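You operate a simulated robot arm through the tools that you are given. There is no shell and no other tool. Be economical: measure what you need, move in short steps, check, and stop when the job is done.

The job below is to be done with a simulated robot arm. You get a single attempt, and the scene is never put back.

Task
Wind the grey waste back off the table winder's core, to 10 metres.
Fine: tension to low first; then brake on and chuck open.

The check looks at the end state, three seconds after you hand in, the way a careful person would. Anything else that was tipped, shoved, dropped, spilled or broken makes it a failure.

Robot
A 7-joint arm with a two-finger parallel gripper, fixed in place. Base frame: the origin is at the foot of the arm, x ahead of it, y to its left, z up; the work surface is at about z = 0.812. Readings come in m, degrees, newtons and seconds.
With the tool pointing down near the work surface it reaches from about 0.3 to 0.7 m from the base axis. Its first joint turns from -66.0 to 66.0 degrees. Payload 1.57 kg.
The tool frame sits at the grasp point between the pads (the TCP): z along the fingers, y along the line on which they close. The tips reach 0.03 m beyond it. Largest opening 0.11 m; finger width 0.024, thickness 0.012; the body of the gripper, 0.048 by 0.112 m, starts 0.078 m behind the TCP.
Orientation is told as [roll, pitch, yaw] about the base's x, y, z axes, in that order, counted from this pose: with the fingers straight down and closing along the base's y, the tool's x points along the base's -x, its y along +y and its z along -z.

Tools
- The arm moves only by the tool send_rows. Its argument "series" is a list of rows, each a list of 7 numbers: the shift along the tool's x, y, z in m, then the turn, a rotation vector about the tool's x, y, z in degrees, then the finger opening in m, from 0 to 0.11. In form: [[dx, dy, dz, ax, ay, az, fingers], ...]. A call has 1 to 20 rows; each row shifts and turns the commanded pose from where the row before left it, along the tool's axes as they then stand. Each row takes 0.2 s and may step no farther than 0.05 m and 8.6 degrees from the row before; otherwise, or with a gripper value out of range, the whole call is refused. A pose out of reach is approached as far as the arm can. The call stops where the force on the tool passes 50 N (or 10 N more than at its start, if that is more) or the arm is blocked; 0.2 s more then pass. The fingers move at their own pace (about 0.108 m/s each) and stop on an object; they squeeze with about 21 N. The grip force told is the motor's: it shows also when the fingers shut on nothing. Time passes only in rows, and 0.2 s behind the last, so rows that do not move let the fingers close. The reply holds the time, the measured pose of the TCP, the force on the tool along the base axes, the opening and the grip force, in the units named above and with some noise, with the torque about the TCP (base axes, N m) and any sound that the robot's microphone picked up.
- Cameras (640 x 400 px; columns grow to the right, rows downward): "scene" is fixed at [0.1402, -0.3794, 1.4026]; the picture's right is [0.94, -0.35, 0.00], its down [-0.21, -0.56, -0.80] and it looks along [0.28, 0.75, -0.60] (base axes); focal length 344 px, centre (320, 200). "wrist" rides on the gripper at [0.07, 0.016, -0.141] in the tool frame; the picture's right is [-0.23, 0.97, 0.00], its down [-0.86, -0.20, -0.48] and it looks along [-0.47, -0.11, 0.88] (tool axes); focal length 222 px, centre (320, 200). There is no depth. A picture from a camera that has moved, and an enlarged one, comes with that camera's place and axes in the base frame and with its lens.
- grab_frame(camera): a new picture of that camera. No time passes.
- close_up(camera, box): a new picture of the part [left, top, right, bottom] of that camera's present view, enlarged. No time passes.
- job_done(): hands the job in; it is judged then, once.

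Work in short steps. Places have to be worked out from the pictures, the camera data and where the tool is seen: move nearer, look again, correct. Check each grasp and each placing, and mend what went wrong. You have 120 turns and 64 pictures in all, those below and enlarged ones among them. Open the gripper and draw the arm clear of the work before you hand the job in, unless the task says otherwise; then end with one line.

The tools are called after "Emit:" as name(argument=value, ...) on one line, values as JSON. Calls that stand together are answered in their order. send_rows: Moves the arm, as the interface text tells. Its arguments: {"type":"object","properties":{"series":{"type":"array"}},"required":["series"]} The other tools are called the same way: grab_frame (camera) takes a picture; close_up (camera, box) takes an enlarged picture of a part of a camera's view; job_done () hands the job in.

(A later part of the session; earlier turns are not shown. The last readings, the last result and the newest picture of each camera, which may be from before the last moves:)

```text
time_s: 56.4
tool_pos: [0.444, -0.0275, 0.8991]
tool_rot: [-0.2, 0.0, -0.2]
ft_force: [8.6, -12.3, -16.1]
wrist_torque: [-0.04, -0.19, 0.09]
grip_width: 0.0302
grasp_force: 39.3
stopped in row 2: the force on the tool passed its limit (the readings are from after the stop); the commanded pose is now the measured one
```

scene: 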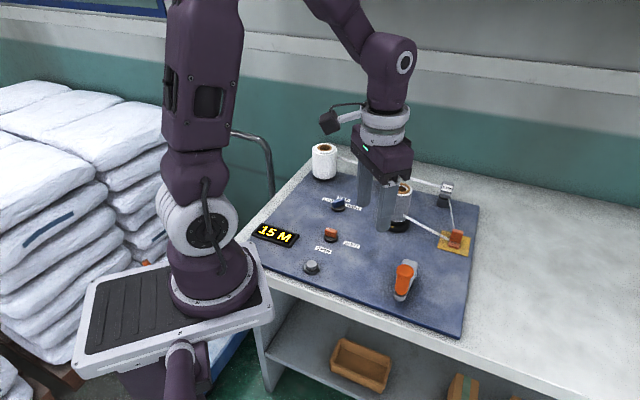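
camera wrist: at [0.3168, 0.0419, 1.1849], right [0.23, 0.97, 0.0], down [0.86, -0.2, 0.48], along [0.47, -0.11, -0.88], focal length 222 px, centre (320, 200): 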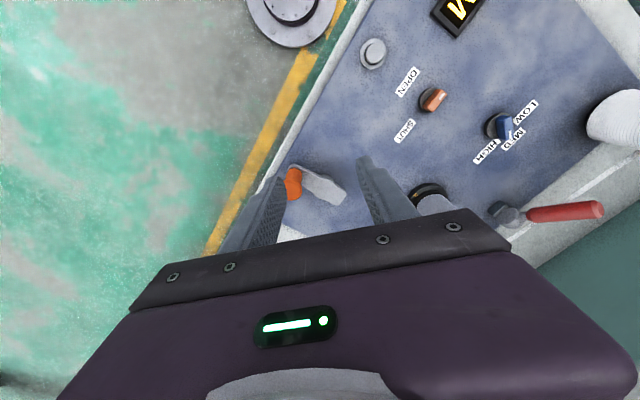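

The crank is locked both ways, so the brake looks to be on. I'll release the crank grip, back off upward and study the red lever.

Emit:
send_rows(series=[[0, 0, 0, 0, 0, 0, 0.04], [0, 0, 0, 0, 0, 0, 0.06], [0, 0, -0.04, 0, 0, 0, 0.06], [0, 0, -0.05, 0, 0, 0, 0.06], [0, 0, -0.05, 0, 0, 0, 0.03], [0, 0.04, -0.02, 0, 0, 0, 0.02], [0, 0.05, 0, 0, 0, 0, 0.0], [0, 0.05, 0, 0, 0, 0, 0.0], [0, 0.05, 0, 0, 0, 0, 0.0], [-0.03, 0.05, 0, 0, 0, 0, 0.0], [0, 0, 0, 0, 0, 0, 0.0]])

Emit:
grab_frame(camera="wrist")

Emit:
close_up(camera="scene", box=[330, 130, 470, 220])

```text
refused: row 10 steps farther than a row can; nothing moved
```

```text
33 pictures are left
camera wrist: at [0.3736, -0.0104, 1.0411], right [0.23, 0.97, 0.0], down [0.85, -0.2, 0.48], along [0.47, -0.11, -0.88], focal length 222 px, centre (320, 200)
```

wrist: 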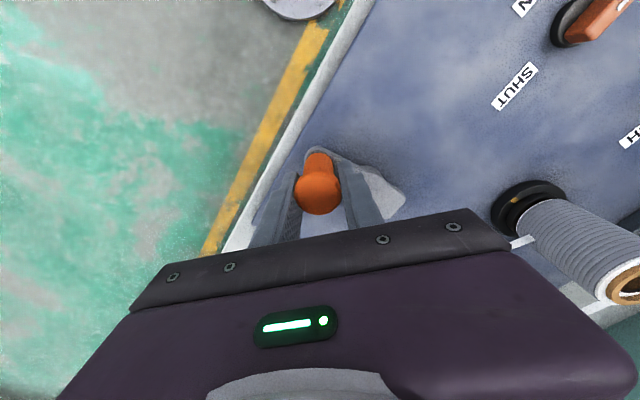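

```text
4.44 times, centred on (400, 175) of scene
camera zoom: at [0.1406, -0.3798, 1.4025], right [0.94, -0.35, 0.0], down [-0.21, -0.56, -0.8], along [0.28, 0.75, -0.6], focal length 1528 px, centre (-36, 311)
```

zoom: 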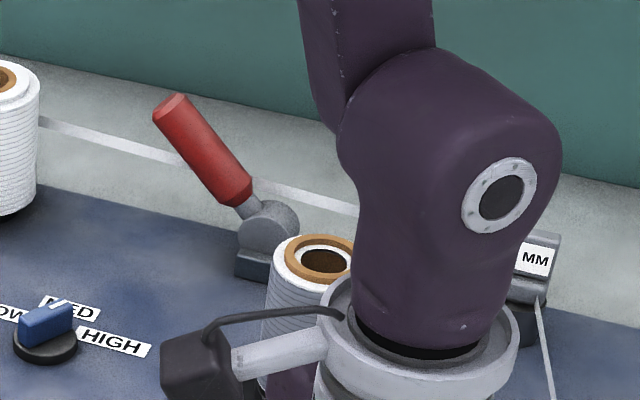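

Same motion again, with a legal step size.

Emit:
send_rows(series=[[0, 0, 0, 0, 0, 0, 0.04], [0, 0, 0, 0, 0, 0, 0.06], [0, 0, -0.04, 0, 0, 0, 0.06], [0, 0, -0.05, 0, 0, 0, 0.06], [0, 0, -0.05, 0, 0, 0, 0.03], [0, 0.04, -0.02, 0, 0, 0, 0.02], [0, 0.05, 0, 0, 0, 0, 0.0], [0, 0.05, 0, 0, 0, 0, 0.0], [0, 0.05, 0, 0, 0, 0, 0.0], [0, 0.05, 0, 0, 0, 0, 0.0], [0, 0.05, 0, 0, 0, 0, 0.0], [-0.04, 0, 0, 0, 0, 0, 0.0], [0, 0, 0, 0, 0, 0, 0.0]])

Emit:
grab_frame(camera="wrist")

```text
time_s: 59.2
tool_pos: [0.4856, 0.2658, 1.0599]
tool_rot: [-0.1, 0.1, -0.1]
ft_force: [-0.2, 0.4, 0.1]
wrist_torque: [0.02, 0.0, 0.01]
grip_width: 0.0
grasp_force: 20.5
```

```text
31 pictures are left
camera wrist: at [0.4153, 0.2828, 1.2019], right [0.23, 0.97, 0.0], down [0.86, -0.2, 0.48], along [0.46, -0.11, -0.88], focal length 222 px, centre (320, 200)
```

wrist: 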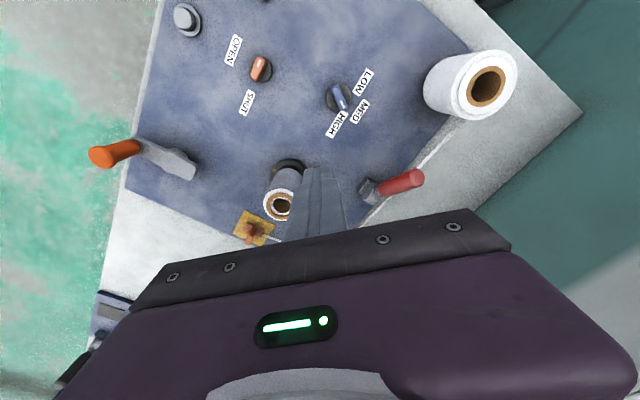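

Emit:
close_up(camera="wrist", box=[330, 130, 450, 205])

```text
5.33 times, centred on (390, 168) of wrist
camera zoom: at [0.4153, 0.2828, 1.2019], right [0.23, 0.97, 0.0], down [0.86, -0.2, 0.48], along [0.46, -0.11, -0.88], focal length 1185 px, centre (-53, 373)
```

zoom: 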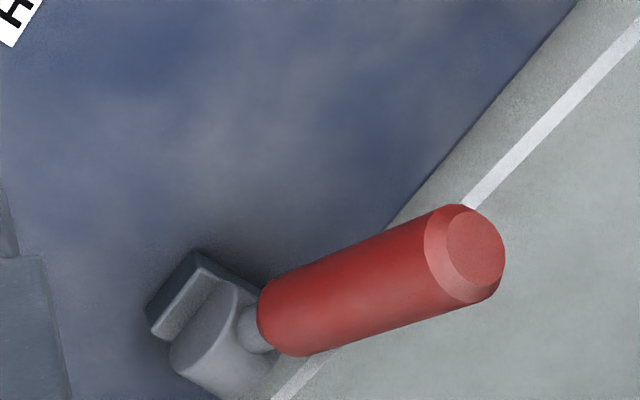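

The lever leans panel-left, with its pivot near (0.617, 0.335, 0.84) and its tip near (0.564, 0.389, 0.913). The web runs just behind it at about z 0.875, so I'll grip the lever near the tip with fingertips above that height. I'll yaw -47° and hover first.

Emit:
send_rows(series=[[-0.029, 0.038, 0, 0, 0, 0, 0.06], [-0.029, 0.038, 0, 0, 0, 0, 0.06], [-0.028, 0.039, 0, 0, 0, 0, 0.06], [0, 0, 0, 0, 0, 7.85, 0.06], [0, 0, 0, 0, 0, 7.85, 0.06], [0, 0, 0, 0, 0, 7.85, 0.06], [0, 0, 0, 0, 0, 7.85, 0.06], [0, 0, 0.02, 0, 0, 7.85, 0.06], [0, 0, 0.03, 0, 0, 7.85, 0.06], [0, 0, 0, 0, 0, 0, 0.06]])

Emit:
grab_frame(camera="wrist")

Emit:
close_up(camera="scene", box=[310, 90, 450, 200])

```text
time_s: 61.4
tool_pos: [0.5447, 0.3509, 1.0035]
tool_rot: [-0.2, 0.0, -47.3]
ft_force: [-0.1, -0.7, 0.2]
wrist_torque: [-0.02, -0.01, 0.01]
grip_width: 0.0602
grasp_force: 0.1
out of reach, approached as far as the arm can: row 3
```

```text
29 pictures are left
camera wrist: at [0.5092, 0.4128, 1.1466], right [0.87, 0.49, 0.0], down [0.43, -0.76, 0.48], along [0.23, -0.42, -0.88], focal length 222 px, centre (320, 200)
```

wrist: 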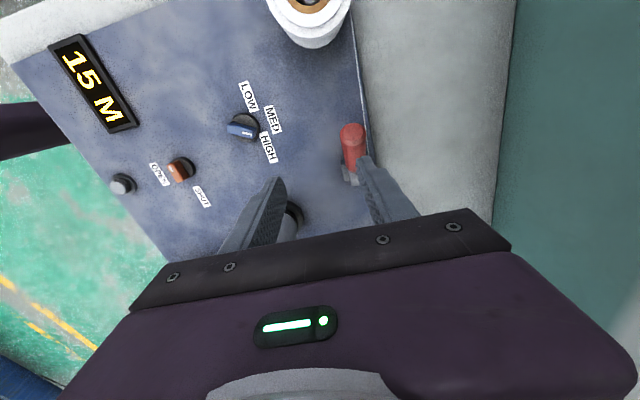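

```text
3.64 times, centred on (380, 145) of scene
camera zoom: at [0.1402, -0.3794, 1.4026], right [0.94, -0.35, 0.0], down [-0.21, -0.56, -0.8], along [0.28, 0.75, -0.6], focal length 1250 px, centre (102, 400)
```

zoom: 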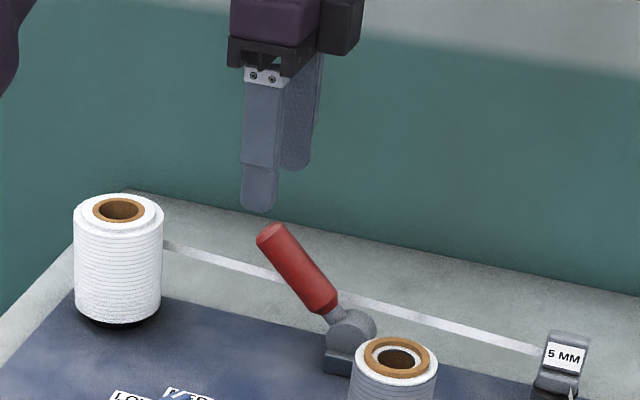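

That pose was out of reach at this height. Reach should grow lower down, so I'll descend to tips just above the lever top and move outward in tool y.

Emit:
send_rows(series=[[0, 0, 0.03, 0, 0, 0, 0.07], [0, 0.01, 0.012, 0, 0, 0, 0.07], [0.002, 0.015, 0, 0, 0, 0, 0.07], [0.002, 0.015, 0, 0, 0, 0, 0.07], [0, 0, 0, 0, 0, 0, 0.07]])

Emit:
close_up(camera="wrist", box=[220, 60, 460, 210])

```text
time_s: 62.6
tool_pos: [0.5564, 0.3688, 0.9628]
tool_rot: [0.0, -0.1, -46.4]
ft_force: [-1.2, 0.1, -0.9]
wrist_torque: [0.02, 0.0, -0.02]
grip_width: 0.07
grasp_force: 0.0
out of reach, approached as far as the arm can: row 3, 4
```

```text
2.67 times, centred on (340, 135) of wrist
camera zoom: at [0.5206, 0.4326, 1.1049], right [0.86, 0.51, 0.0], down [0.45, -0.75, 0.48], along [0.24, -0.41, -0.88], focal length 592 px, centre (267, 373)
```

zoom: 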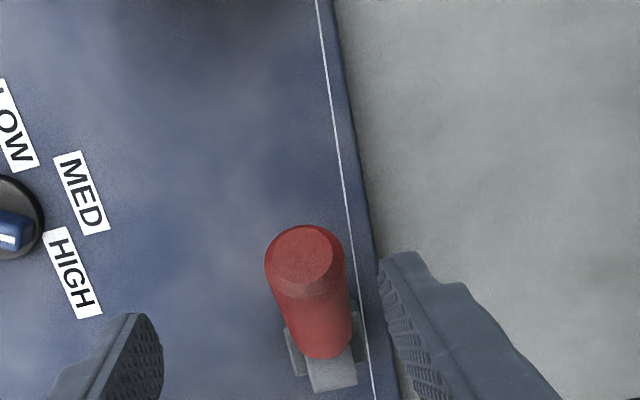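

At vertical the reach is marginal. I'll tilt the fingers outward by 30° about tool x, which brings the wrist inward and also keeps the web-side finger higher.

Emit:
send_rows(series=[[0, 0, -0.02, -7.5, 0, 0, 0.07], [0, 0, 0, -7.5, 0, 0, 0.07], [0, 0, 0, -7.5, 0, 0, 0.07], [0, 0, 0, -7.5, 0, 0, 0.07], [0, 0, 0, 0, 0, 0, 0.07]])

Emit:
grab_frame(camera="wrist")

```text
time_s: 63.8
tool_pos: [0.5577, 0.3682, 0.9831]
tool_rot: [29.9, -0.1, -47.2]
ft_force: [-0.3, 0.4, 0.1]
wrist_torque: [-0.02, 0.03, 0.0]
grip_width: 0.07
grasp_force: 0.0
```

```text
26 pictures are left
camera wrist: at [0.4683, 0.3819, 1.1141], right [0.77, 0.41, 0.49], down [0.28, -0.91, 0.32], along [0.57, -0.11, -0.82], focal length 222 px, centre (320, 200)
```

wrist: 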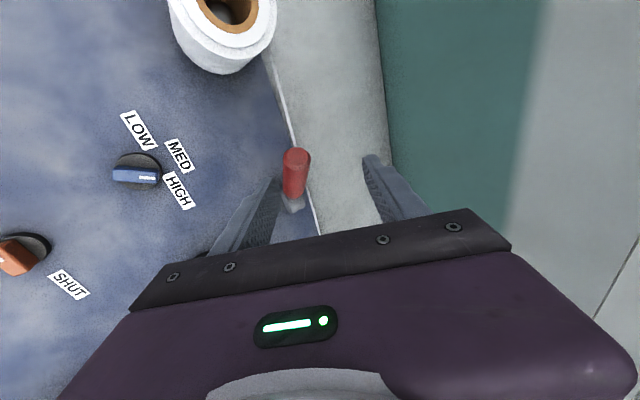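

The lever tip checks out at about (0.561, 0.389, 0.913). I'll shift in tool y, then advance along the fingers to straddle the lever top.

Emit:
send_rows(series=[[0, -0.0254, 0, 0, 0, 0, 0.06], [0, 0, 0.03, 0, 0, 0, 0.06], [0, 0, 0.02, 0, 0, 0, 0.06], [0, 0, 0.012, 0, 0, 0, 0.06], [0, 0, 0, 0, 0, 0, 0.06]])

Emit:
close_up(camera="wrist", box=[220, 110, 420, 235])

Emit:
close_up(camera="scene", box=[320, 120, 420, 195])

```text
time_s: 65.0
tool_pos: [0.5641, 0.3756, 0.9165]
tool_rot: [29.8, 0.1, -47.3]
ft_force: [-0.3, 0.3, 0.0]
wrist_torque: [0.0, -0.01, -0.03]
grip_width: 0.0603
grasp_force: 0.0
```

```text
3.20 times, centred on (320, 172) of wrist
camera zoom: at [0.4751, 0.3881, 1.0468], right [0.77, 0.41, 0.48], down [0.28, -0.91, 0.32], along [0.57, -0.11, -0.82], focal length 711 px, centre (320, 288)
```

zoom: 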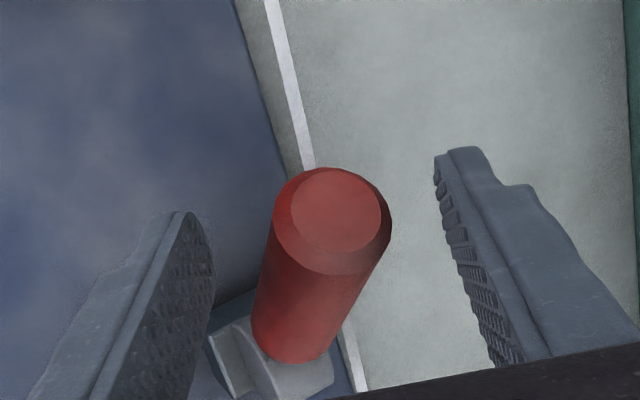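

```text
5.33 times, centred on (370, 158) of scene
camera zoom: at [0.1402, -0.3794, 1.4026], right [0.94, -0.35, 0.0], down [-0.21, -0.56, -0.8], along [0.28, 0.75, -0.6], focal length 1834 px, centre (53, 427)
```

zoom: 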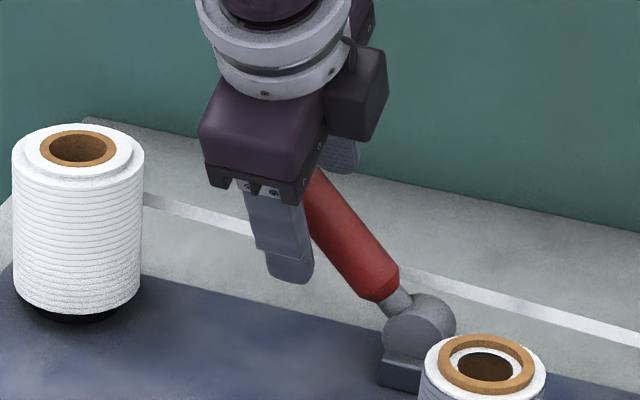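

The lever is centred between the fingers. I'll advance 5 mm and close.

Emit:
send_rows(series=[[0, 0, 0.005, 0, 0, 0, 0.05], [0, 0, 0, 0, 0, 0, 0.03], [0, 0, 0, 0, 0, 0, 0.02], [0, 0, 0, 0, 0, 0, 0.01], [0, 0, 0, 0, 0, 0, 0.01]])

```text
time_s: 66.2
tool_pos: [0.5636, 0.3763, 0.9106]
tool_rot: [29.7, 0.0, -47.2]
ft_force: [-14.1, -7.1, 1.8]
wrist_torque: [-0.86, 1.5, -1.05]
grip_width: 0.0444
grasp_force: 45.0
```

The grip is oblique at 44 mm because the lever isn't perpendicular to the closing line. Pushing with closed fingers is more robust, so I'll open, retreat, move to the lever's left side, close and come down there with the tips above the web.

Emit:
send_rows(series=[[0, 0, 0, 0, 0, 0, 0.05], [0, 0, 0, 0, 0, 0, 0.065], [0, 0, -0.03, 0, 0, 0, 0.065], [0, 0, -0.02, 0, 0, 0, 0.06], [0.02, -0.002, 0, 0, 0, 0, 0.03], [0.0185, -0.002, 0, 0, 0, 0, 0.0], [0, 0, 0, 0, 0, 0, 0.0], [0, 0, 0.024, 0, 0, 0, 0.0], [0, 0, 0.02, 0, 0, 0, 0.0], [0, 0, 0, 0, 0, 0, 0.0]])

Emit:
close_up(camera="wrist", box=[220, 110, 420, 235])

Emit:
close_up(camera="scene", box=[320, 120, 420, 195])

```text
time_s: 68.4
tool_pos: [0.5349, 0.4005, 0.9141]
tool_rot: [29.7, 0.1, -47.2]
ft_force: [-0.1, 0.3, 0.7]
wrist_torque: [-0.03, 0.04, -0.02]
grip_width: 0.0001
grasp_force: 21.1
```

```text
3.20 times, centred on (320, 172) of wrist
camera zoom: at [0.4466, 0.4138, 1.045], right [0.77, 0.41, 0.48], down [0.28, -0.91, 0.32], along [0.57, -0.11, -0.82], focal length 711 px, centre (320, 288)
```

zoom: 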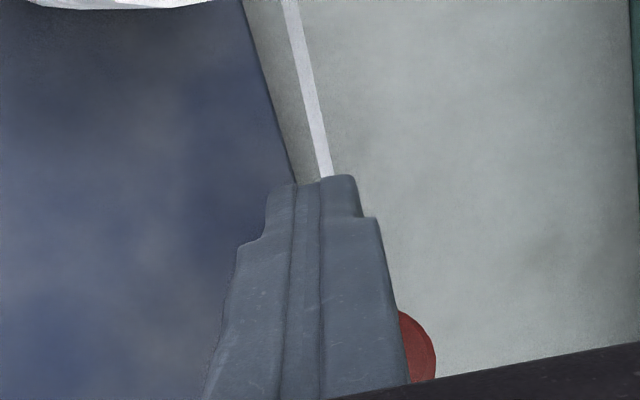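

```text
5.33 times, centred on (370, 158) of scene
camera zoom: at [0.1402, -0.3794, 1.4026], right [0.94, -0.35, 0.0], down [-0.21, -0.56, -0.8], along [0.28, 0.75, -0.6], focal length 1834 px, centre (53, 427)
```

zoom: 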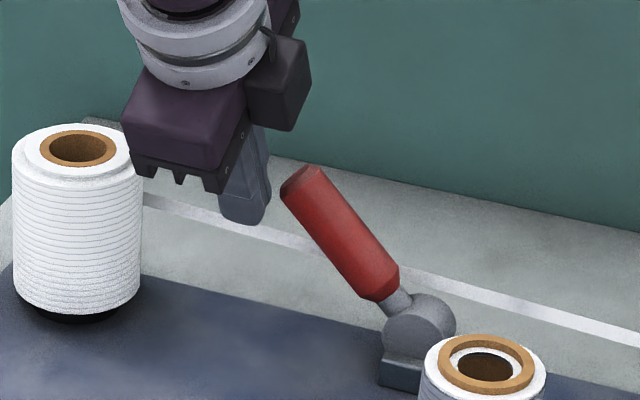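

The finger is left of the lever tip and clear of the roll and web. I'll push to panel-right in small steps.

Emit:
send_rows(series=[[-0.01, 0, 0, 0, 0, 0, 0.0], [-0.01, 0, 0, 0, 0, 0, 0.0], [-0.01, 0, 0, 0, 0, 0, 0.0], [-0.01, 0, 0, 0, 0, 0, 0.0], [-0.01, 0, 0, 0, 0, 0, 0.0], [0, 0, 0, 0, 0, 0, 0.0]])

Emit:
close_up(camera="scene", box=[320, 120, 420, 195])

```text
time_s: 69.2
tool_pos: [0.5507, 0.3856, 0.9182]
tool_rot: [30.2, 0.3, -46.6]
ft_force: [-7.9, 3.1, 7.8]
wrist_torque: [-0.1, -0.14, -0.08]
grip_width: 0.0
grasp_force: 21.1
stopped in row 4: the force on the tool passed its limit (the readings are from after the stop); the commanded pose is now the measured one
```

```text
5.33 times, centred on (370, 158) of scene
camera zoom: at [0.1399, -0.3794, 1.4027], right [0.94, -0.35, 0.0], down [-0.21, -0.56, -0.8], along [0.28, 0.75, -0.6], focal length 1834 px, centre (53, 427)
```

zoom: 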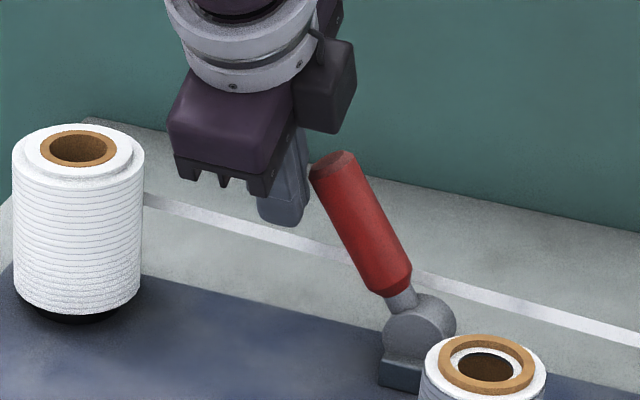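

The lever moved partway but the force limit tripped. I'll push higher on the lever for leverage and more slowly.

Emit:
send_rows(series=[[0, 0.008, -0.014, 0, 0, 0, 0.0], [-0.005, 0, 0, 0, 0, 0, 0.0], [-0.005, 0, 0, 0, 0, 0, 0.0], [-0.005, 0, 0, 0, 0, 0, 0.0], [-0.005, 0, 0, 0, 0, 0, 0.0], [-0.005, 0, 0, 0, 0, 0, 0.0], [-0.005, 0, 0, 0, 0, 0, 0.0], [-0.005, 0, 0, 0, 0, 0, 0.0], [0, 0, 0, 0, 0, 0, 0.0]])

Emit:
close_up(camera="scene", box=[320, 120, 420, 195])

```text
time_s: 71.2
tool_pos: [0.5756, 0.3612, 0.9364]
tool_rot: [30.5, 0.3, -46.7]
ft_force: [-14.7, 5.5, 39.8]
wrist_torque: [-0.43, -0.41, -0.11]
grip_width: 0.0
grasp_force: 20.6
```

```text
5.33 times, centred on (370, 158) of scene
camera zoom: at [0.1391, -0.3798, 1.4027], right [0.94, -0.35, 0.0], down [-0.21, -0.56, -0.8], along [0.28, 0.75, -0.6], focal length 1834 px, centre (53, 427)
```

zoom: 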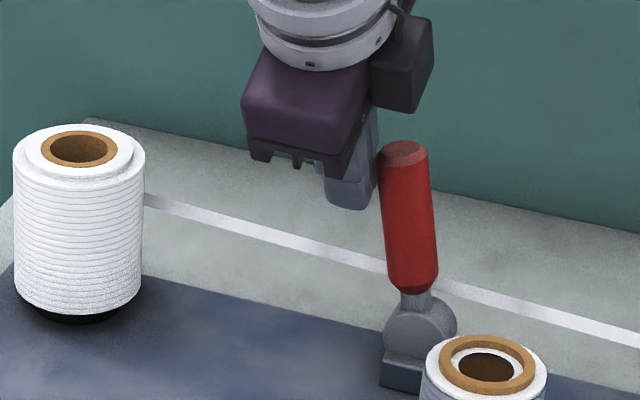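

The lever is about vertical. Continuing to the right.

Emit:
send_rows(series=[[-0.005, 0, 0, 0, 0, 0, 0.0], [-0.005, 0, 0, 0, 0, 0, 0.0], [-0.005, 0, 0, 0, 0, 0, 0.0], [-0.005, 0, 0, 0, 0, 0, 0.0], [-0.005, 0, 0, 0, 0, 0, 0.0], [-0.005, 0, 0, 0, 0, 0, 0.0], [-0.005, 0, 0, 0, 0, 0, 0.0], [0, 0, 0, 0, 0, 0, 0.0]])

Emit:
close_up(camera="scene", box=[340, 120, 440, 195])

```text
time_s: 71.6
tool_pos: [0.5783, 0.3594, 0.9382]
tool_rot: [30.8, 0.3, -46.6]
ft_force: [-3.6, 0.0, 10.0]
wrist_torque: [-0.12, -0.08, -0.05]
grip_width: 0.0
grasp_force: 21.1
stopped in row 1: the force on the tool passed its limit (the readings are from after the stop); the commanded pose is now the measured one
```

```text
5.33 times, centred on (390, 158) of scene
camera zoom: at [0.1399, -0.3796, 1.4026], right [0.94, -0.35, 0.0], down [-0.21, -0.56, -0.8], along [0.28, 0.75, -0.6], focal length 1834 px, centre (-53, 427)
```

zoom: 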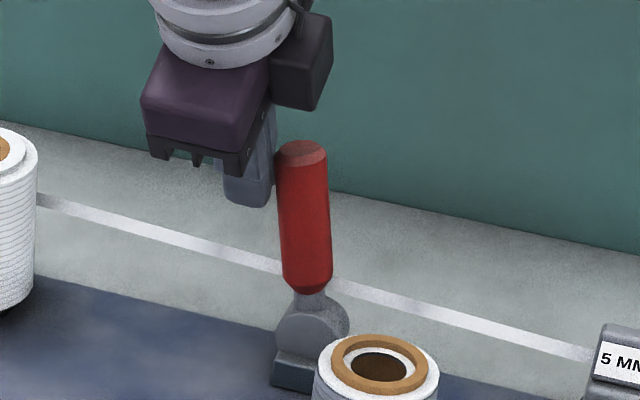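

Force has been relieved; continuing.

Emit:
send_rows(series=[[-0.006, 0.0, 0, 0, 0, 0, 0.0], [-0.006, 0, 0, 0, 0, 0, 0.0], [-0.006, 0, 0, 0, 0, 0, 0.0], [-0.006, 0, 0, 0, 0, 0, 0.0], [-0.006, 0, 0, 0, 0, 0, 0.0], [-0.006, 0, 0, 0, 0, 0, 0.0], [0, 0, 0, 0, 0, 0, 0.0]])

Emit:
send_rows(series=[[-0.006, 0.0, 0, 0, 0, 0, 0.0], [-0.006, 0, 0, 0, 0, 0, 0.0], [-0.006, 0, 0, 0, 0, 0, 0.0], [-0.006, 0, 0, 0, 0, 0, 0.0], [0, 0, 0, 0, 0, 0, 0.0]])

Emit:
close_up(camera="scene", box=[340, 120, 440, 195])

```text
time_s: 72.4
tool_pos: [0.5919, 0.3458, 0.9419]
tool_rot: [31.3, 0.3, -46.7]
ft_force: [-11.3, -7.0, 15.3]
wrist_torque: [-0.06, -0.09, -0.1]
grip_width: 0.0
grasp_force: 21.2
stopped in row 4: the force on the tool passed its limit (the readings are from after the stop); the commanded pose is now the measured one
```

```text
time_s: 73.2
tool_pos: [0.5966, 0.344, 0.9409]
tool_rot: [31.0, 1.2, -45.8]
ft_force: [-5.9, 6.6, 1.9]
wrist_torque: [-0.07, -0.05, -0.04]
grip_width: 0.0
grasp_force: 21.1
stopped in row 4: the force on the tool passed its limit (the readings are from after the stop); the commanded pose is now the measured one
```

```text
5.33 times, centred on (390, 158) of scene
camera zoom: at [0.14, -0.3793, 1.4027], right [0.94, -0.35, 0.0], down [-0.21, -0.56, -0.8], along [0.28, 0.75, -0.6], focal length 1834 px, centre (-53, 427)
```

zoom: 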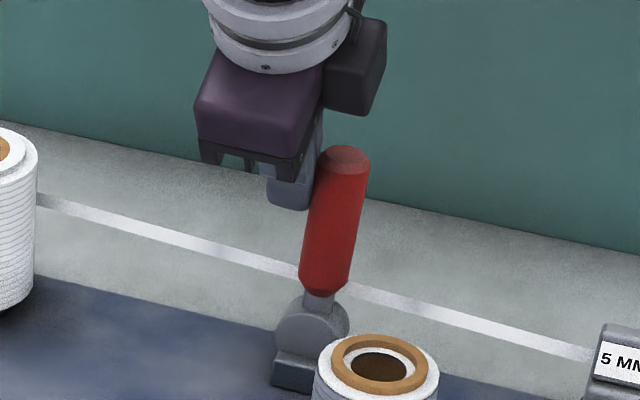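

It has moved just past vertical, and the last push gained little. One more slow push will show whether this is the end stop.

Emit:
send_rows(series=[[-0.003, 0.0, 0, 0, 0, 0, 0.0], [-0.003, 0, 0, 0, 0, 0, 0.0], [-0.003, 0, 0, 0, 0, 0, 0.0], [-0.003, 0, 0, 0, 0, 0, 0.0], [-0.003, 0, 0, 0, 0, 0, 0.0]])

Emit:
send_rows(series=[[-0.003, 0.0, 0, 0, 0, 0, 0.0], [-0.003, 0, 0, 0, 0, 0, 0.0], [-0.003, 0, 0, 0, 0, 0, 0.0], [-0.003, 0, 0, 0, 0, 0, 0.0], [-0.003, 0, 0, 0, 0, 0, 0.0]])

```text
time_s: 74.0
tool_pos: [0.5971, 0.3447, 0.9412]
tool_rot: [30.9, 1.7, -45.4]
ft_force: [-5.9, 6.5, 2.3]
wrist_torque: [-0.07, -0.03, -0.01]
grip_width: 0.0002
grasp_force: 21.5
stopped in row 3: the force on the tool passed its limit (the readings are from after the stop); the commanded pose is now the measured one
```

```text
time_s: 74.8
tool_pos: [0.5979, 0.3443, 0.9401]
tool_rot: [30.7, 2.3, -44.8]
ft_force: [-7.8, 6.6, 1.7]
wrist_torque: [-0.13, -0.05, -0.04]
grip_width: 0.0002
grasp_force: 20.8
stopped in row 3: the force on the tool passed its limit (the readings are from after the stop); the commanded pose is now the measured one
```

That's the end stop, so the lever is fully over. I'll back away, straighten the tool and return above the crank.

Emit:
send_rows(series=[[0.02, 0, 0, 0, 0, 0, 0.0], [0.01, 0, -0.04, 0, 0, 0, 0.0], [0, 0, -0.05, 0, 0, 0, 0.0], [0, 0, -0.03, 7.7, 0, 0, 0.0], [0, -0.02, 0, 7.7, 0, 0, 0.0], [0, -0.04, 0, 7.7, 0, 0, 0.0], [0, -0.04, 0, 7.7, 0, 0, 0.0], [0, -0.04, 0, 0, 0, -7.5, 0.06], [0, -0.04, 0, 0, 0, -7.5, 0.06], [0, -0.03, 0, 0, 0, -7.5, 0.06], [0, -0.03, 0, 0, 0, -7.5, 0.06], [0, 0, 0, 0, 0, -7.5, 0.06], [0, 0, 0, 0, 0, -7.5, 0.06], [0, 0, 0, 0, 0, 0, 0.06]])

```text
time_s: 77.8
tool_pos: [0.3871, 0.1356, 1.0207]
tool_rot: [1.4, 1.5, 0.2]
ft_force: [-0.9, 0.2, 0.0]
wrist_torque: [-0.01, 0.0, 0.02]
grip_width: 0.0603
grasp_force: 0.0
```

Level the tool, then move over the crank grip at (0.442, -0.028) and descend.

Emit:
send_rows(series=[[-0.015, -0.04, 0, 1.4, -1.5, 0, 0.06], [-0.015, -0.04, 0, 0, 0, 0, 0.06], [-0.015, -0.04, 0, 0, 0, 0, 0.06], [-0.01, -0.043, 0, 0, 0, 0, 0.06], [0, 0, 0.04, 0, 0, 0, 0.06], [0, 0, 0.04, 0, 0, 0, 0.06], [0, 0, 0.04, 0, 0, 0, 0.06], [0, 0, 0, 0, 0, 0, 0.06]])

Emit:
close_up(camera="scene", box=[240, 140, 480, 310])

```text
time_s: 79.6
tool_pos: [0.4443, -0.0252, 0.8983]
tool_rot: [0.1, 0.0, 0.0]
ft_force: [-0.4, -0.6, -0.7]
wrist_torque: [-0.02, 0.03, 0.01]
grip_width: 0.0603
grasp_force: 0.0
```

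```text
2.35 times, centred on (360, 225) of scene
camera zoom: at [0.1402, -0.3794, 1.4026], right [0.94, -0.35, 0.0], down [-0.21, -0.56, -0.8], along [0.28, 0.75, -0.6], focal length 809 px, centre (226, 141)
```

zoom: 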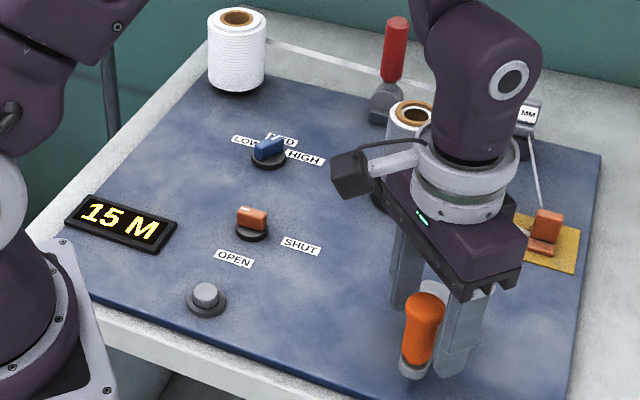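

The lever stays over. I'll close on the grip and try the small arc again.

Emit:
send_rows(series=[[0.003, -0.003, 0, 0, 0, 0, 0.04], [0, 0, 0, 0, 0, 0, 0.03], [0, 0, 0, 0, 0, 0, 0.02], [0, 0, 0, 0, 0, 0, 0.015], [0, 0, 0, 0, 0, 0, 0.015]])

Emit:
send_rows(series=[[-0.005, -0.004, 0, 0, 0, 0, 0.015], [-0.005, -0.0035, 0, 0, 0, 0, 0.015], [0, 0, 0, 0, 0, 0, 0.015]])

```text
time_s: 80.8
tool_pos: [0.4404, -0.0271, 0.8993]
tool_rot: [0.1, 0.1, 0.1]
ft_force: [1.1, 4.3, -9.2]
wrist_torque: [-0.03, 0.04, -0.01]
grip_width: 0.0306
grasp_force: 40.6
```

```text
time_s: 81.6
tool_pos: [0.4511, -0.0358, 0.8986]
tool_rot: [0.1, -0.1, 0.0]
ft_force: [1.5, 6.4, 10.0]
wrist_torque: [0.0, 0.29, -0.03]
grip_width: 0.0302
grasp_force: 39.8
```

The crank now turns, so the lever was the brake: left is on, right is off. I'll continue 90° counter-clockwise about (0.478, 0.011) and read the counter.

Emit:
send_rows(series=[[-0.013, -0.0054, 0, 0, 0, 0, 0.015], [-0.0139, -0.0018, 0, 0, 0, 0, 0.015], [-0.0139, 0.0018, 0, 0, 0, 0, 0.015], [-0.013, 0.0054, 0, 0, 0, 0, 0.015], [-0.0111, 0.0085, 0, 0, 0, 0, 0.015], [-0.0085, 0.0111, 0, 0, 0, 0, 0.015], [0, 0, 0, 0, 0, 0, 0.015]])

Emit:
close_up(camera="scene", box=[240, 160, 480, 310])

```text
time_s: 83.2
tool_pos: [0.5272, -0.0185, 0.8985]
tool_rot: [0.0, -0.3, 0.1]
ft_force: [22.3, -14.6, -1.3]
wrist_torque: [0.05, 0.1, 0.03]
grip_width: 0.0306
grasp_force: 39.8
```

```text
2.67 times, centred on (360, 235) of scene
camera zoom: at [0.1408, -0.3798, 1.4025], right [0.94, -0.35, 0.0], down [-0.21, -0.56, -0.8], along [0.28, 0.75, -0.6], focal length 917 px, centre (213, 107)
```

zoom: 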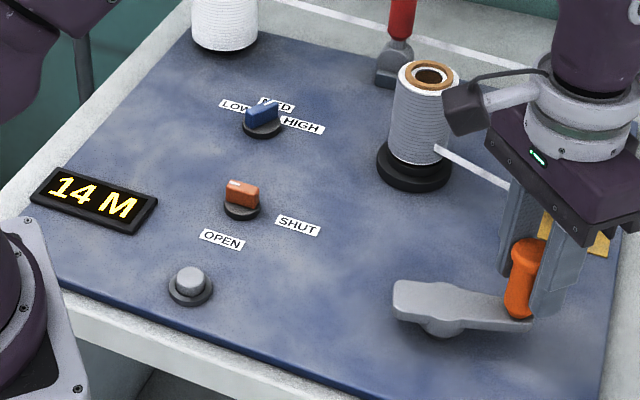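

The counter fell to 14 M, so counter-clockwise is the right direction. I'll continue 150° and read again.

Emit:
send_rows(series=[[-0.0064, 0.0125, 0, 0, 0, 0, 0.015], [-0.0018, 0.0139, 0, 0, 0, 0, 0.015], [0.0018, 0.0139, 0, 0, 0, 0, 0.015], [0.0054, 0.013, 0, 0, 0, 0, 0.015], [0.0085, 0.0111, 0, 0, 0, 0, 0.015], [0.0111, 0.0085, 0, 0, 0, 0, 0.015], [0.013, 0.0054, 0, 0, 0, 0, 0.015], [0.0139, 0.0018, 0, 0, 0, 0, 0.015], [0.0139, -0.0018, 0, 0, 0, 0, 0.015], [0.013, -0.0054, 0, 0, 0, 0, 0.015], [0, 0, 0, 0, 0, 0, 0.015]])

Emit:
close_up(camera="scene", box=[240, 160, 480, 310])

```text
time_s: 84.8
tool_pos: [0.4955, 0.062, 0.8985]
tool_rot: [0.3, 0.0, 0.2]
ft_force: [0.4, 2.3, 4.7]
wrist_torque: [-0.03, 0.19, 0.0]
grip_width: 0.0301
grasp_force: 39.8
stopped in row 7: the force on the tool passed its limit (the readings are from after the stop); the commanded pose is now the measured one
```

```text
2.67 times, centred on (360, 235) of scene
camera zoom: at [0.1401, -0.3794, 1.4027], right [0.94, -0.35, 0.0], down [-0.21, -0.56, -0.8], along [0.28, 0.75, -0.6], focal length 917 px, centre (213, 107)
```

zoom: 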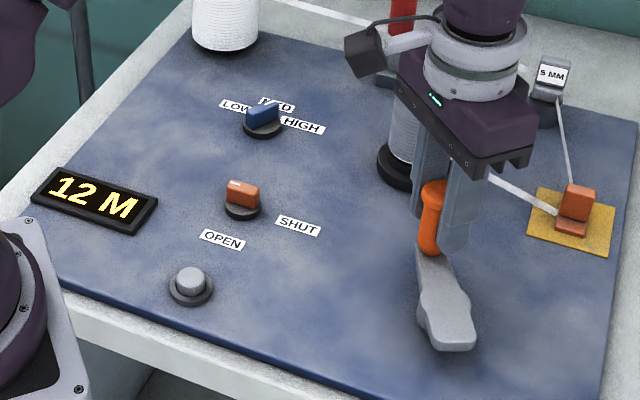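

Now 12 M at crank angle of about 73°, roughly 70° of crank per metre. With the refined centre (0.480, 0.010) and radius 0.0545, I'll turn another 90°.

Emit:
send_rows(series=[[0.0136, 0.0025, 0, 0, 0, 0, 0.015], [0.0142, -0.0014, 0, 0, 0, 0, 0.015], [0.0133, -0.005, 0, 0, 0, 0, 0.015], [0.0116, -0.0082, 0, 0, 0, 0, 0.015], [0.009, -0.011, 0, 0, 0, 0, 0.015], [0.0059, -0.013, 0, 0, 0, 0, 0.015], [0, 0, 0, 0, 0, 0, 0.015]])

Emit:
close_up(camera="scene", box=[240, 200, 420, 310])

```text
time_s: 86.2
tool_pos: [0.4295, 0.0303, 0.8984]
tool_rot: [0.2, 0.5, 0.1]
ft_force: [-7.9, 0.3, 19.7]
wrist_torque: [0.01, 0.34, -0.01]
grip_width: 0.0301
grasp_force: 39.6
stopped in row 6: the force on the tool passed its limit (the readings are from after the stop); the commanded pose is now the measured one
```

```text
3.56 times, centred on (330, 255) of scene
camera zoom: at [0.1397, -0.3795, 1.4027], right [0.94, -0.35, 0.0], down [-0.21, -0.56, -0.8], along [0.28, 0.75, -0.6], focal length 1223 px, centre (284, 4)
```

zoom: 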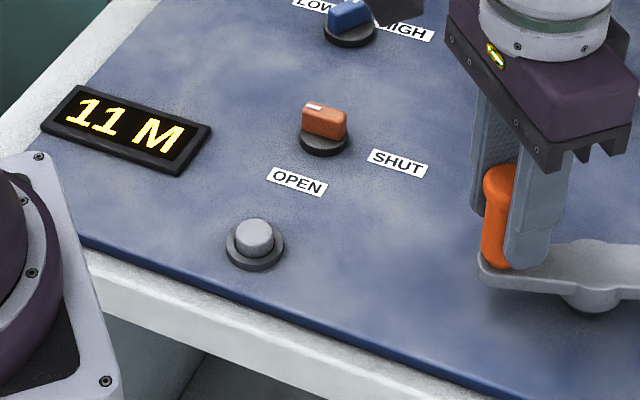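

Now 11 M at about 293° of total turning, consistent with 5 m per turn (72° per metre). I'll step about 25° more and check where the display flips.

Emit:
send_rows(series=[[0.0023, -0.009, 0, 0, 0, 0, 0.015], [0.0013, -0.0093, 0, 0, 0, 0, 0.015], [0.0, -0.0055, 0, 0, 0, 0, 0.015], [0, 0, 0, 0, 0, 0, 0.015]])

Emit:
close_up(camera="scene", box=[240, 210, 300, 250])

```text
time_s: 87.2
tool_pos: [0.4248, 0.0082, 0.899]
tool_rot: [0.1, 0.7, 0.1]
ft_force: [-25.2, -0.2, 0.2]
wrist_torque: [-0.04, -0.41, -0.01]
grip_width: 0.0301
grasp_force: 39.5
```

```text
10.00 times, centred on (270, 230) of scene
camera zoom: at [0.1395, -0.3795, 1.4027], right [0.94, -0.35, 0.0], down [-0.21, -0.56, -0.8], along [0.28, 0.75, -0.6], focal length 3438 px, centre (820, -100)
```

zoom: 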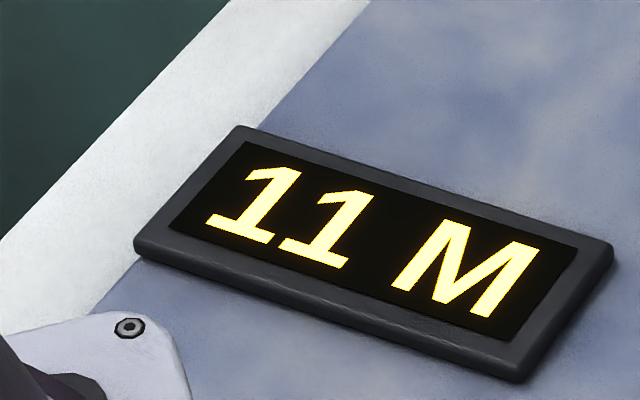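

Still 11 at about 317°, as expected for 72° per metre. I'll complete the full turn back to the starting crank angle.

Emit:
send_rows(series=[[-0.0006, -0.0078, 0, 0, 0, 0, 0.015], [-0.003, -0.01, 0, 0, 0, 0, 0.015], [-0.005, -0.0092, 0, 0, 0, 0, 0.015], [-0.0067, -0.008, 0, 0, 0, 0, 0.015], [0, 0, 0, 0, 0, 0, 0.015]])

Emit:
close_up(camera="scene", box=[240, 200, 440, 310])

```text
time_s: 88.4
tool_pos: [0.4393, -0.0275, 0.8985]
tool_rot: [0.2, 0.6, 0.0]
ft_force: [-23.0, -22.5, -14.9]
wrist_torque: [0.17, -0.34, 0.06]
grip_width: 0.0301
grasp_force: 39.0
```

```text
3.20 times, centred on (340, 255) of scene
camera zoom: at [0.1398, -0.3801, 1.4025], right [0.94, -0.35, 0.0], down [-0.21, -0.56, -0.8], along [0.28, 0.75, -0.6], focal length 1100 px, centre (256, 24)
```

zoom: 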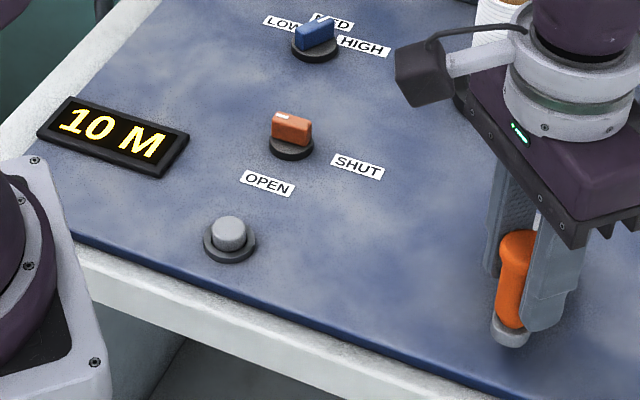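

10 M reached. Now the brake goes on: I'll release the crank, lift clear, and reorient (yaw -47°, tilt 30°) on the way to the right side of the lever.

Emit:
send_rows(series=[[0, 0, 0, 0, 0, 0, 0.04], [0, 0, 0, 0, 0, 0, 0.06], [0, 0, -0.05, 0, 0, 0, 0.06], [0, 0, -0.05, 0, 0, 0, 0.03], [0, 0, -0.04, 0, -0.6, 0, 0.0], [-0.02, 0.045, 0, 0, 0, 0, 0.0], [-0.02, 0.045, 0, 0, 0, 0, 0.0], [-0.02, 0.045, 0, 0, 0, 0, 0.0], [-0.02, 0.045, 0, 0, 0, 0, 0.0], [0, 0.045, 0, 0, 0, 7.8, 0.0], [0, 0, 0, 0, 0, 7.8, 0.0], [0, 0, 0, 0, 0, 7.8, 0.0], [0, 0, 0, 0, 0, 7.8, 0.0], [0, 0, 0, 0, 0, 7.8, 0.0], [0, 0, 0, 0, 0, 7.8, 0.0], [0, 0, 0, -7.5, 0, 0, 0.0], [0, 0, 0, -7.5, 0, 0, 0.0], [0, 0, 0, -7.5, 0, 0, 0.0], [0, 0, 0, -7.5, 0, 0, 0.0], [0, 0, 0, 0, 0, 0, 0.0]])

Emit:
grab_frame(camera="scene")

```text
time_s: 92.6
tool_pos: [0.5212, 0.1972, 1.0382]
tool_rot: [30.3, -0.1, -46.7]
ft_force: [-0.7, -0.2, 0.5]
wrist_torque: [-0.01, 0.0, -0.03]
grip_width: 0.0
grasp_force: 20.7
```

```text
11 pictures are left
```

scene: 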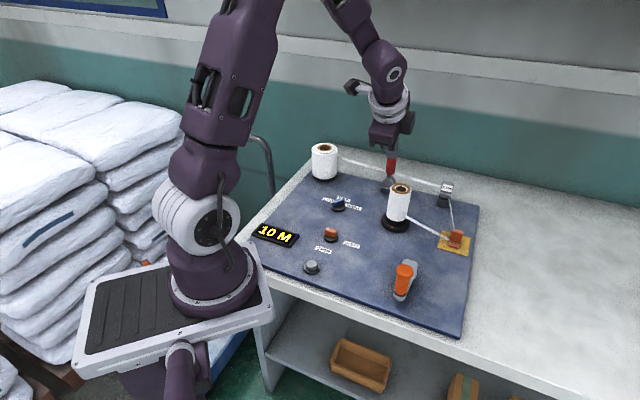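

Counter at 10 M, and the grey layer is gone from the core. Next I'll move to the right-hand side of the brake lever, staying above it.

Emit:
send_rows(series=[[-0.01, 0.0279, 0.0271, 0, 0, 0, 0.0], [-0.01, 0.0279, 0.0271, 0, 0, 0, 0.0], [-0.01, 0.0279, 0.0271, 0, 0, 0, 0.0], [-0.01, 0.0279, 0.0271, 0, 0, 0, 0.0], [0, 0, 0, 0, 0, 0, 0.0]])

Emit:
close_up(camera="scene", box=[340, 100, 480, 205])

```text
time_s: 93.8
tool_pos: [0.6585, 0.2732, 1.0021]
tool_rot: [30.3, -0.1, -46.8]
ft_force: [-0.3, 0.6, 0.5]
wrist_torque: [0.01, -0.01, 0.01]
grip_width: 0.0
grasp_force: 20.5
```

```text
3.81 times, centred on (410, 152) of scene
camera zoom: at [0.1402, -0.3794, 1.4026], right [0.94, -0.35, 0.0], down [-0.21, -0.56, -0.8], along [0.28, 0.75, -0.6], focal length 1310 px, centre (-23, 381)
```

zoom: 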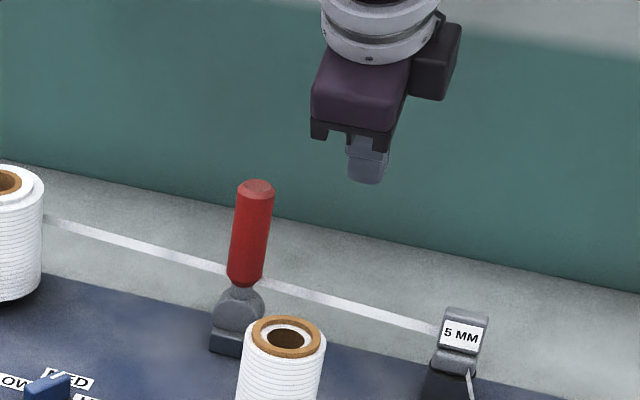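

The finger is in the lever's swing plane, to its right. I'll lower 6 cm and push left gently.

Emit:
send_rows(series=[[0, -0.015, 0.026, 0, 0, 0, 0.0], [0, -0.015, 0.026, 0, 0, 0, 0.0], [0.008, 0, 0, 0, 0, 0, 0.0], [0.006, 0, 0, 0, 0, 0, 0.0], [0.006, 0, 0, 0, 0, 0, 0.0], [0.005, 0, 0, 0, 0, 0, 0.0], [0.005, 0, 0, 0, 0, 0, 0.0], [0.005, 0, 0, 0, 0, 0, 0.0], [0.005, 0, 0, 0, 0, 0, 0.0], [0.005, 0, 0, 0, 0, 0, 0.0], [0, 0, 0, 0, 0, 0, 0.0]])

Emit:
send_rows(series=[[0.005, 0, 0, 0, 0, 0, 0.0], [0.005, 0, 0, 0, 0, 0, 0.0], [0.005, 0, 0, 0, 0, 0, 0.0], [0.005, 0, 0, 0, 0, 0, 0.0], [0.005, 0, 0, 0, 0, 0, 0.0], [0.005, 0, 0, 0, 0, 0, 0.0], [0, 0, 0, 0, 0, 0, 0.0]])

```text
time_s: 96.2
tool_pos: [0.6282, 0.306, 0.9407]
tool_rot: [30.3, 0.0, -46.7]
ft_force: [0.0, -0.4, 0.4]
wrist_torque: [0.01, -0.02, -0.02]
grip_width: 0.0001
grasp_force: 20.8
```

```text
time_s: 97.8
tool_pos: [0.608, 0.3274, 0.941]
tool_rot: [30.3, 0.0, -46.7]
ft_force: [0.3, -0.7, -0.1]
wrist_torque: [-0.03, 0.0, -0.01]
grip_width: 0.0
grasp_force: 21.3
```

No contact yet where I expected it, so I'll look before going on.

Emit:
close_up(camera="scene", box=[340, 110, 440, 185])

Emit:
grab_frame(camera="wrist")

```text
5.33 times, centred on (390, 148) of scene
camera zoom: at [0.1402, -0.3795, 1.4026], right [0.94, -0.35, 0.0], down [-0.21, -0.56, -0.8], along [0.28, 0.75, -0.6], focal length 1834 px, centre (-53, 480)
```

zoom: 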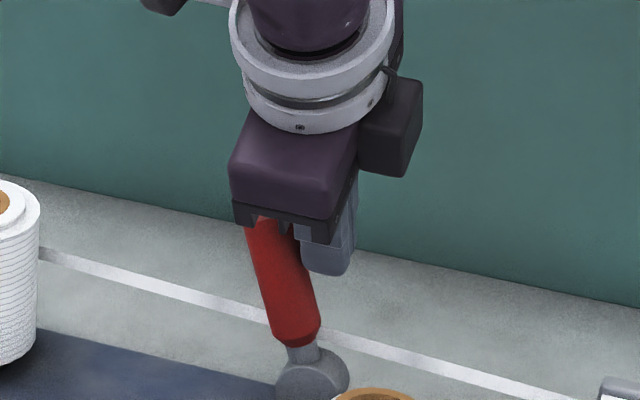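

```text
8 pictures are left
camera wrist: at [0.5182, 0.3395, 1.0718], right [0.77, 0.41, 0.49], down [0.29, -0.91, 0.31], along [0.57, -0.1, -0.81], focal length 222 px, centre (320, 200)
```

wrist: 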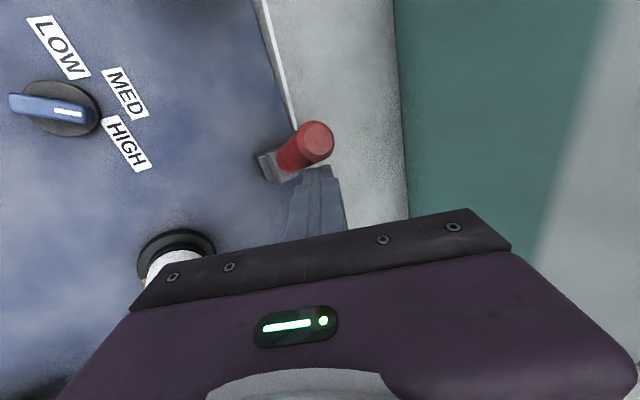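

The lever is moving left with little force. I'll continue, lowering 2 cm as it leans (tips still above the web).

Emit:
send_rows(series=[[0.006, -0.005, 0.0087, 0, 0, 0, 0.0], [0.006, -0.005, 0.0087, 0, 0, 0, 0.0], [0.005, 0, 0, 0, 0, 0, 0.0], [0.005, 0, 0, 0, 0, 0, 0.0], [0.005, 0, 0, 0, 0, 0, 0.0], [0.005, 0, 0, 0, 0, 0, 0.0], [0, 0, 0, 0, 0, 0, 0.0]])

Emit:
send_rows(series=[[0.004, 0, 0, 0, 0, 0, 0.0], [0.004, 0, 0, 0, 0, 0, 0.0], [0.004, 0, 0, 0, 0, 0, 0.0], [0.004, 0, 0, 0, 0, 0, 0.0], [0.004, 0, 0, 0, 0, 0, 0.0], [0.004, 0, 0, 0, 0, 0, 0.0], [0, 0, 0, 0, 0, 0, 0.0]])

```text
time_s: 99.4
tool_pos: [0.5921, 0.3456, 0.9223]
tool_rot: [30.5, -0.4, -47.2]
ft_force: [22.3, -33.9, 4.1]
wrist_torque: [-0.98, -0.72, -0.18]
grip_width: 0.0
grasp_force: 21.1
```

```text
time_s: 99.9
tool_pos: [0.5913, 0.346, 0.9236]
tool_rot: [30.6, -0.9, -47.5]
ft_force: [2.3, -5.0, 3.2]
wrist_torque: [-0.09, -0.08, -0.04]
grip_width: 0.0001
grasp_force: 21.2
stopped in row 2: the force on the tool passed its limit (the readings are from after the stop); the commanded pose is now the measured one
```

It stopped firmly, presumably the brake-on end stop. I'll back off, rise, level the tool and look.

Emit:
send_rows(series=[[-0.02, 0, 0, 0, 0, 0, 0.0], [0, 0, -0.05, 0, 0, 0, 0.0], [0, 0, -0.05, 0, 0, 0, 0.0], [0, -0.02, -0.02, 7.65, 0, 0, 0.0], [0, -0.04, 0, 7.65, 0, 0, 0.0], [0, -0.04, 0, 7.65, 0, 0, 0.0], [0, -0.04, 0, 7.65, 0, 0, 0.05], [0, -0.04, 0, 0, 0, 0, 0.05], [0, -0.02, 0, 0, 0, 0, 0.05], [0, 0, 0, 0, 0, 0, 0.05]])

Emit:
close_up(camera="scene", box=[240, 130, 480, 280])

```text
time_s: 102.1
tool_pos: [0.4161, 0.1596, 0.9871]
tool_rot: [-0.1, -0.7, -47.5]
ft_force: [-0.2, 0.1, 0.6]
wrist_torque: [0.01, -0.02, 0.02]
grip_width: 0.0502
grasp_force: 0.0
```

```text
2.67 times, centred on (360, 205) of scene
camera zoom: at [0.1402, -0.3795, 1.4026], right [0.94, -0.35, 0.0], down [-0.21, -0.56, -0.8], along [0.28, 0.75, -0.6], focal length 917 px, centre (213, 187)
```

zoom: 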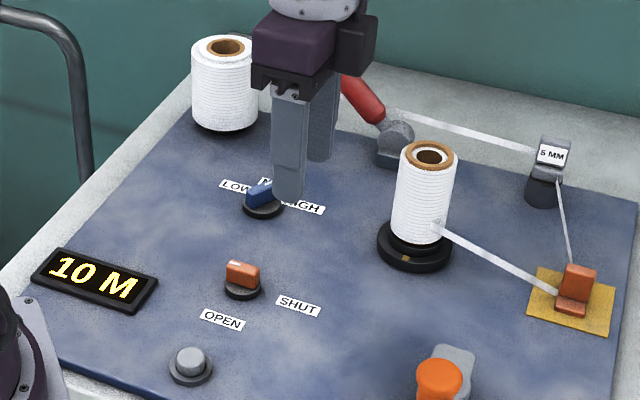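

The brake lever is back in its starting (on) position and the counter holds at 10 M. Next I'll move over the chuck knob, grip it and turn it counter-clockwise, the only free direction.

Emit:
send_rows(series=[[0.0234, 0.0007, 0, 0, 0, -1, 0.05], [0.0234, 0.0007, 0, 0, 0, -1, 0.05], [0, 0, 0.04, 0, 0, 0, 0.05], [0, 0, 0.04, 0, 0, 0, 0.05], [0, 0, 0.035, 0, 0, 0, 0.04], [0, 0, 0.008, 0, 0, 0, 0.03], [0, 0, 0, 0, 0, 0, 0.01], [0, 0, 0, 0, 0, 0, 0.0], [0, 0, 0, 0, 0, 0, 0.0]])

Emit:
send_rows(series=[[0, 0, 0, 0, 0, -6, 0.0], [0, 0, 0, 0, 0, -6, 0.0], [0, 0, 0, 0, 0, -6, 0.0], [0, 0, 0, 0, 0, -6, 0.0], [0, 0, 0, 0, 0, -6, 0.0], [0, 0, 0, 0, 0, -6, 0.0], [0, 0, 0, 0, 0, 0, 0.0]])

```text
time_s: 104.1
tool_pos: [0.3854, 0.1942, 0.862]
tool_rot: [-0.3, -0.5, -45.5]
ft_force: [-5.5, -8.6, -11.1]
wrist_torque: [0.11, 0.37, 0.04]
grip_width: 0.013
grasp_force: 29.8
```

```text
time_s: 105.7
tool_pos: [0.3873, 0.1989, 0.8616]
tool_rot: [-0.2, -0.6, -9.2]
ft_force: [-1.4, 22.3, -4.1]
wrist_torque: [0.58, -0.73, -0.09]
grip_width: 0.0128
grasp_force: 29.8
```

It turns freely. I'll continue toward +90° and feel for the stop.

Emit:
send_rows(series=[[0, 0.001, 0, 0, 0, -6, 0.0], [0, 0, 0, 0, 0, -6, 0.0], [0, 0, 0, 0, 0, -6, 0.0], [0, 0, 0, 0, 0, -6, 0.0], [0, 0, 0, 0, 0, -6, 0.0], [0, 0, 0, 0, 0, -6, 0.0], [0, 0, 0, 0, 0, -6, 0.0], [0, 0, 0, 0, 0, -6, 0.0], [0, 0, 0, 0, 0, 0, 0.0]])

Emit:
send_rows(series=[[0, 0, 0, 0, 0, -5, 0.0], [0, 0, 0, 0, 0, 0, 0.0]])

Emit:
send_rows(series=[[0, 0, 0, 0, 0, -5, 0.0], [0, 0, 0, 0, 0, 0, 0.0]])

```text
time_s: 107.1
tool_pos: [0.3859, 0.1997, 0.862]
tool_rot: [-0.3, -0.4, 26.1]
ft_force: [-1.6, 7.4, -1.1]
wrist_torque: [0.21, 0.32, -0.05]
grip_width: 0.0133
grasp_force: 29.7
stopped in row 7: the force on the tool passed its limit (the readings are from after the stop); the commanded pose is now the measured one
```

```text
time_s: 107.7
tool_pos: [0.3862, 0.2005, 0.8628]
tool_rot: [-0.3, -0.4, 31.2]
ft_force: [-10.6, 14.2, 11.9]
wrist_torque: [0.54, 0.31, -0.04]
grip_width: 0.013
grasp_force: 29.8
```

```text
time_s: 108.3
tool_pos: [0.3852, 0.2009, 0.8619]
tool_rot: [-0.4, -0.4, 36.2]
ft_force: [-15.0, 23.0, 9.0]
wrist_torque: [0.61, 0.71, -0.09]
grip_width: 0.0132
grasp_force: 29.5
```

Emit:
send_rows(series=[[0, 0.0015, 0, 0, 0, -5, 0.0], [0, 0, 0, 0, 0, 0, 0.0]])

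Emit:
send_rows(series=[[0, 0, 0, 0, 0, -5, 0.0], [0, 0, 0, 0, 0, 0, 0.0]])

Emit:
send_rows(series=[[0, 0, 0, 0, 0, -5, 0.0], [0, 0, 0, 0, 0, 0, 0.0]])

```text
time_s: 108.9
tool_pos: [0.3846, 0.2023, 0.8624]
tool_rot: [-0.4, -0.4, 41.0]
ft_force: [-14.1, 20.5, 10.0]
wrist_torque: [1.12, -0.05, -0.06]
grip_width: 0.0128
grasp_force: 29.7
```

```text
time_s: 109.5
tool_pos: [0.3857, 0.202, 0.8628]
tool_rot: [-0.6, -0.4, 46.2]
ft_force: [-16.3, 24.4, 22.6]
wrist_torque: [0.78, 0.54, -0.15]
grip_width: 0.013
grasp_force: 30.4
```

```text
time_s: 110.1
tool_pos: [0.3844, 0.2025, 0.8607]
tool_rot: [-0.5, -0.3, 51.2]
ft_force: [-12.9, 26.5, 1.7]
wrist_torque: [1.14, 0.02, -0.83]
grip_width: 0.014
grasp_force: 30.2
```

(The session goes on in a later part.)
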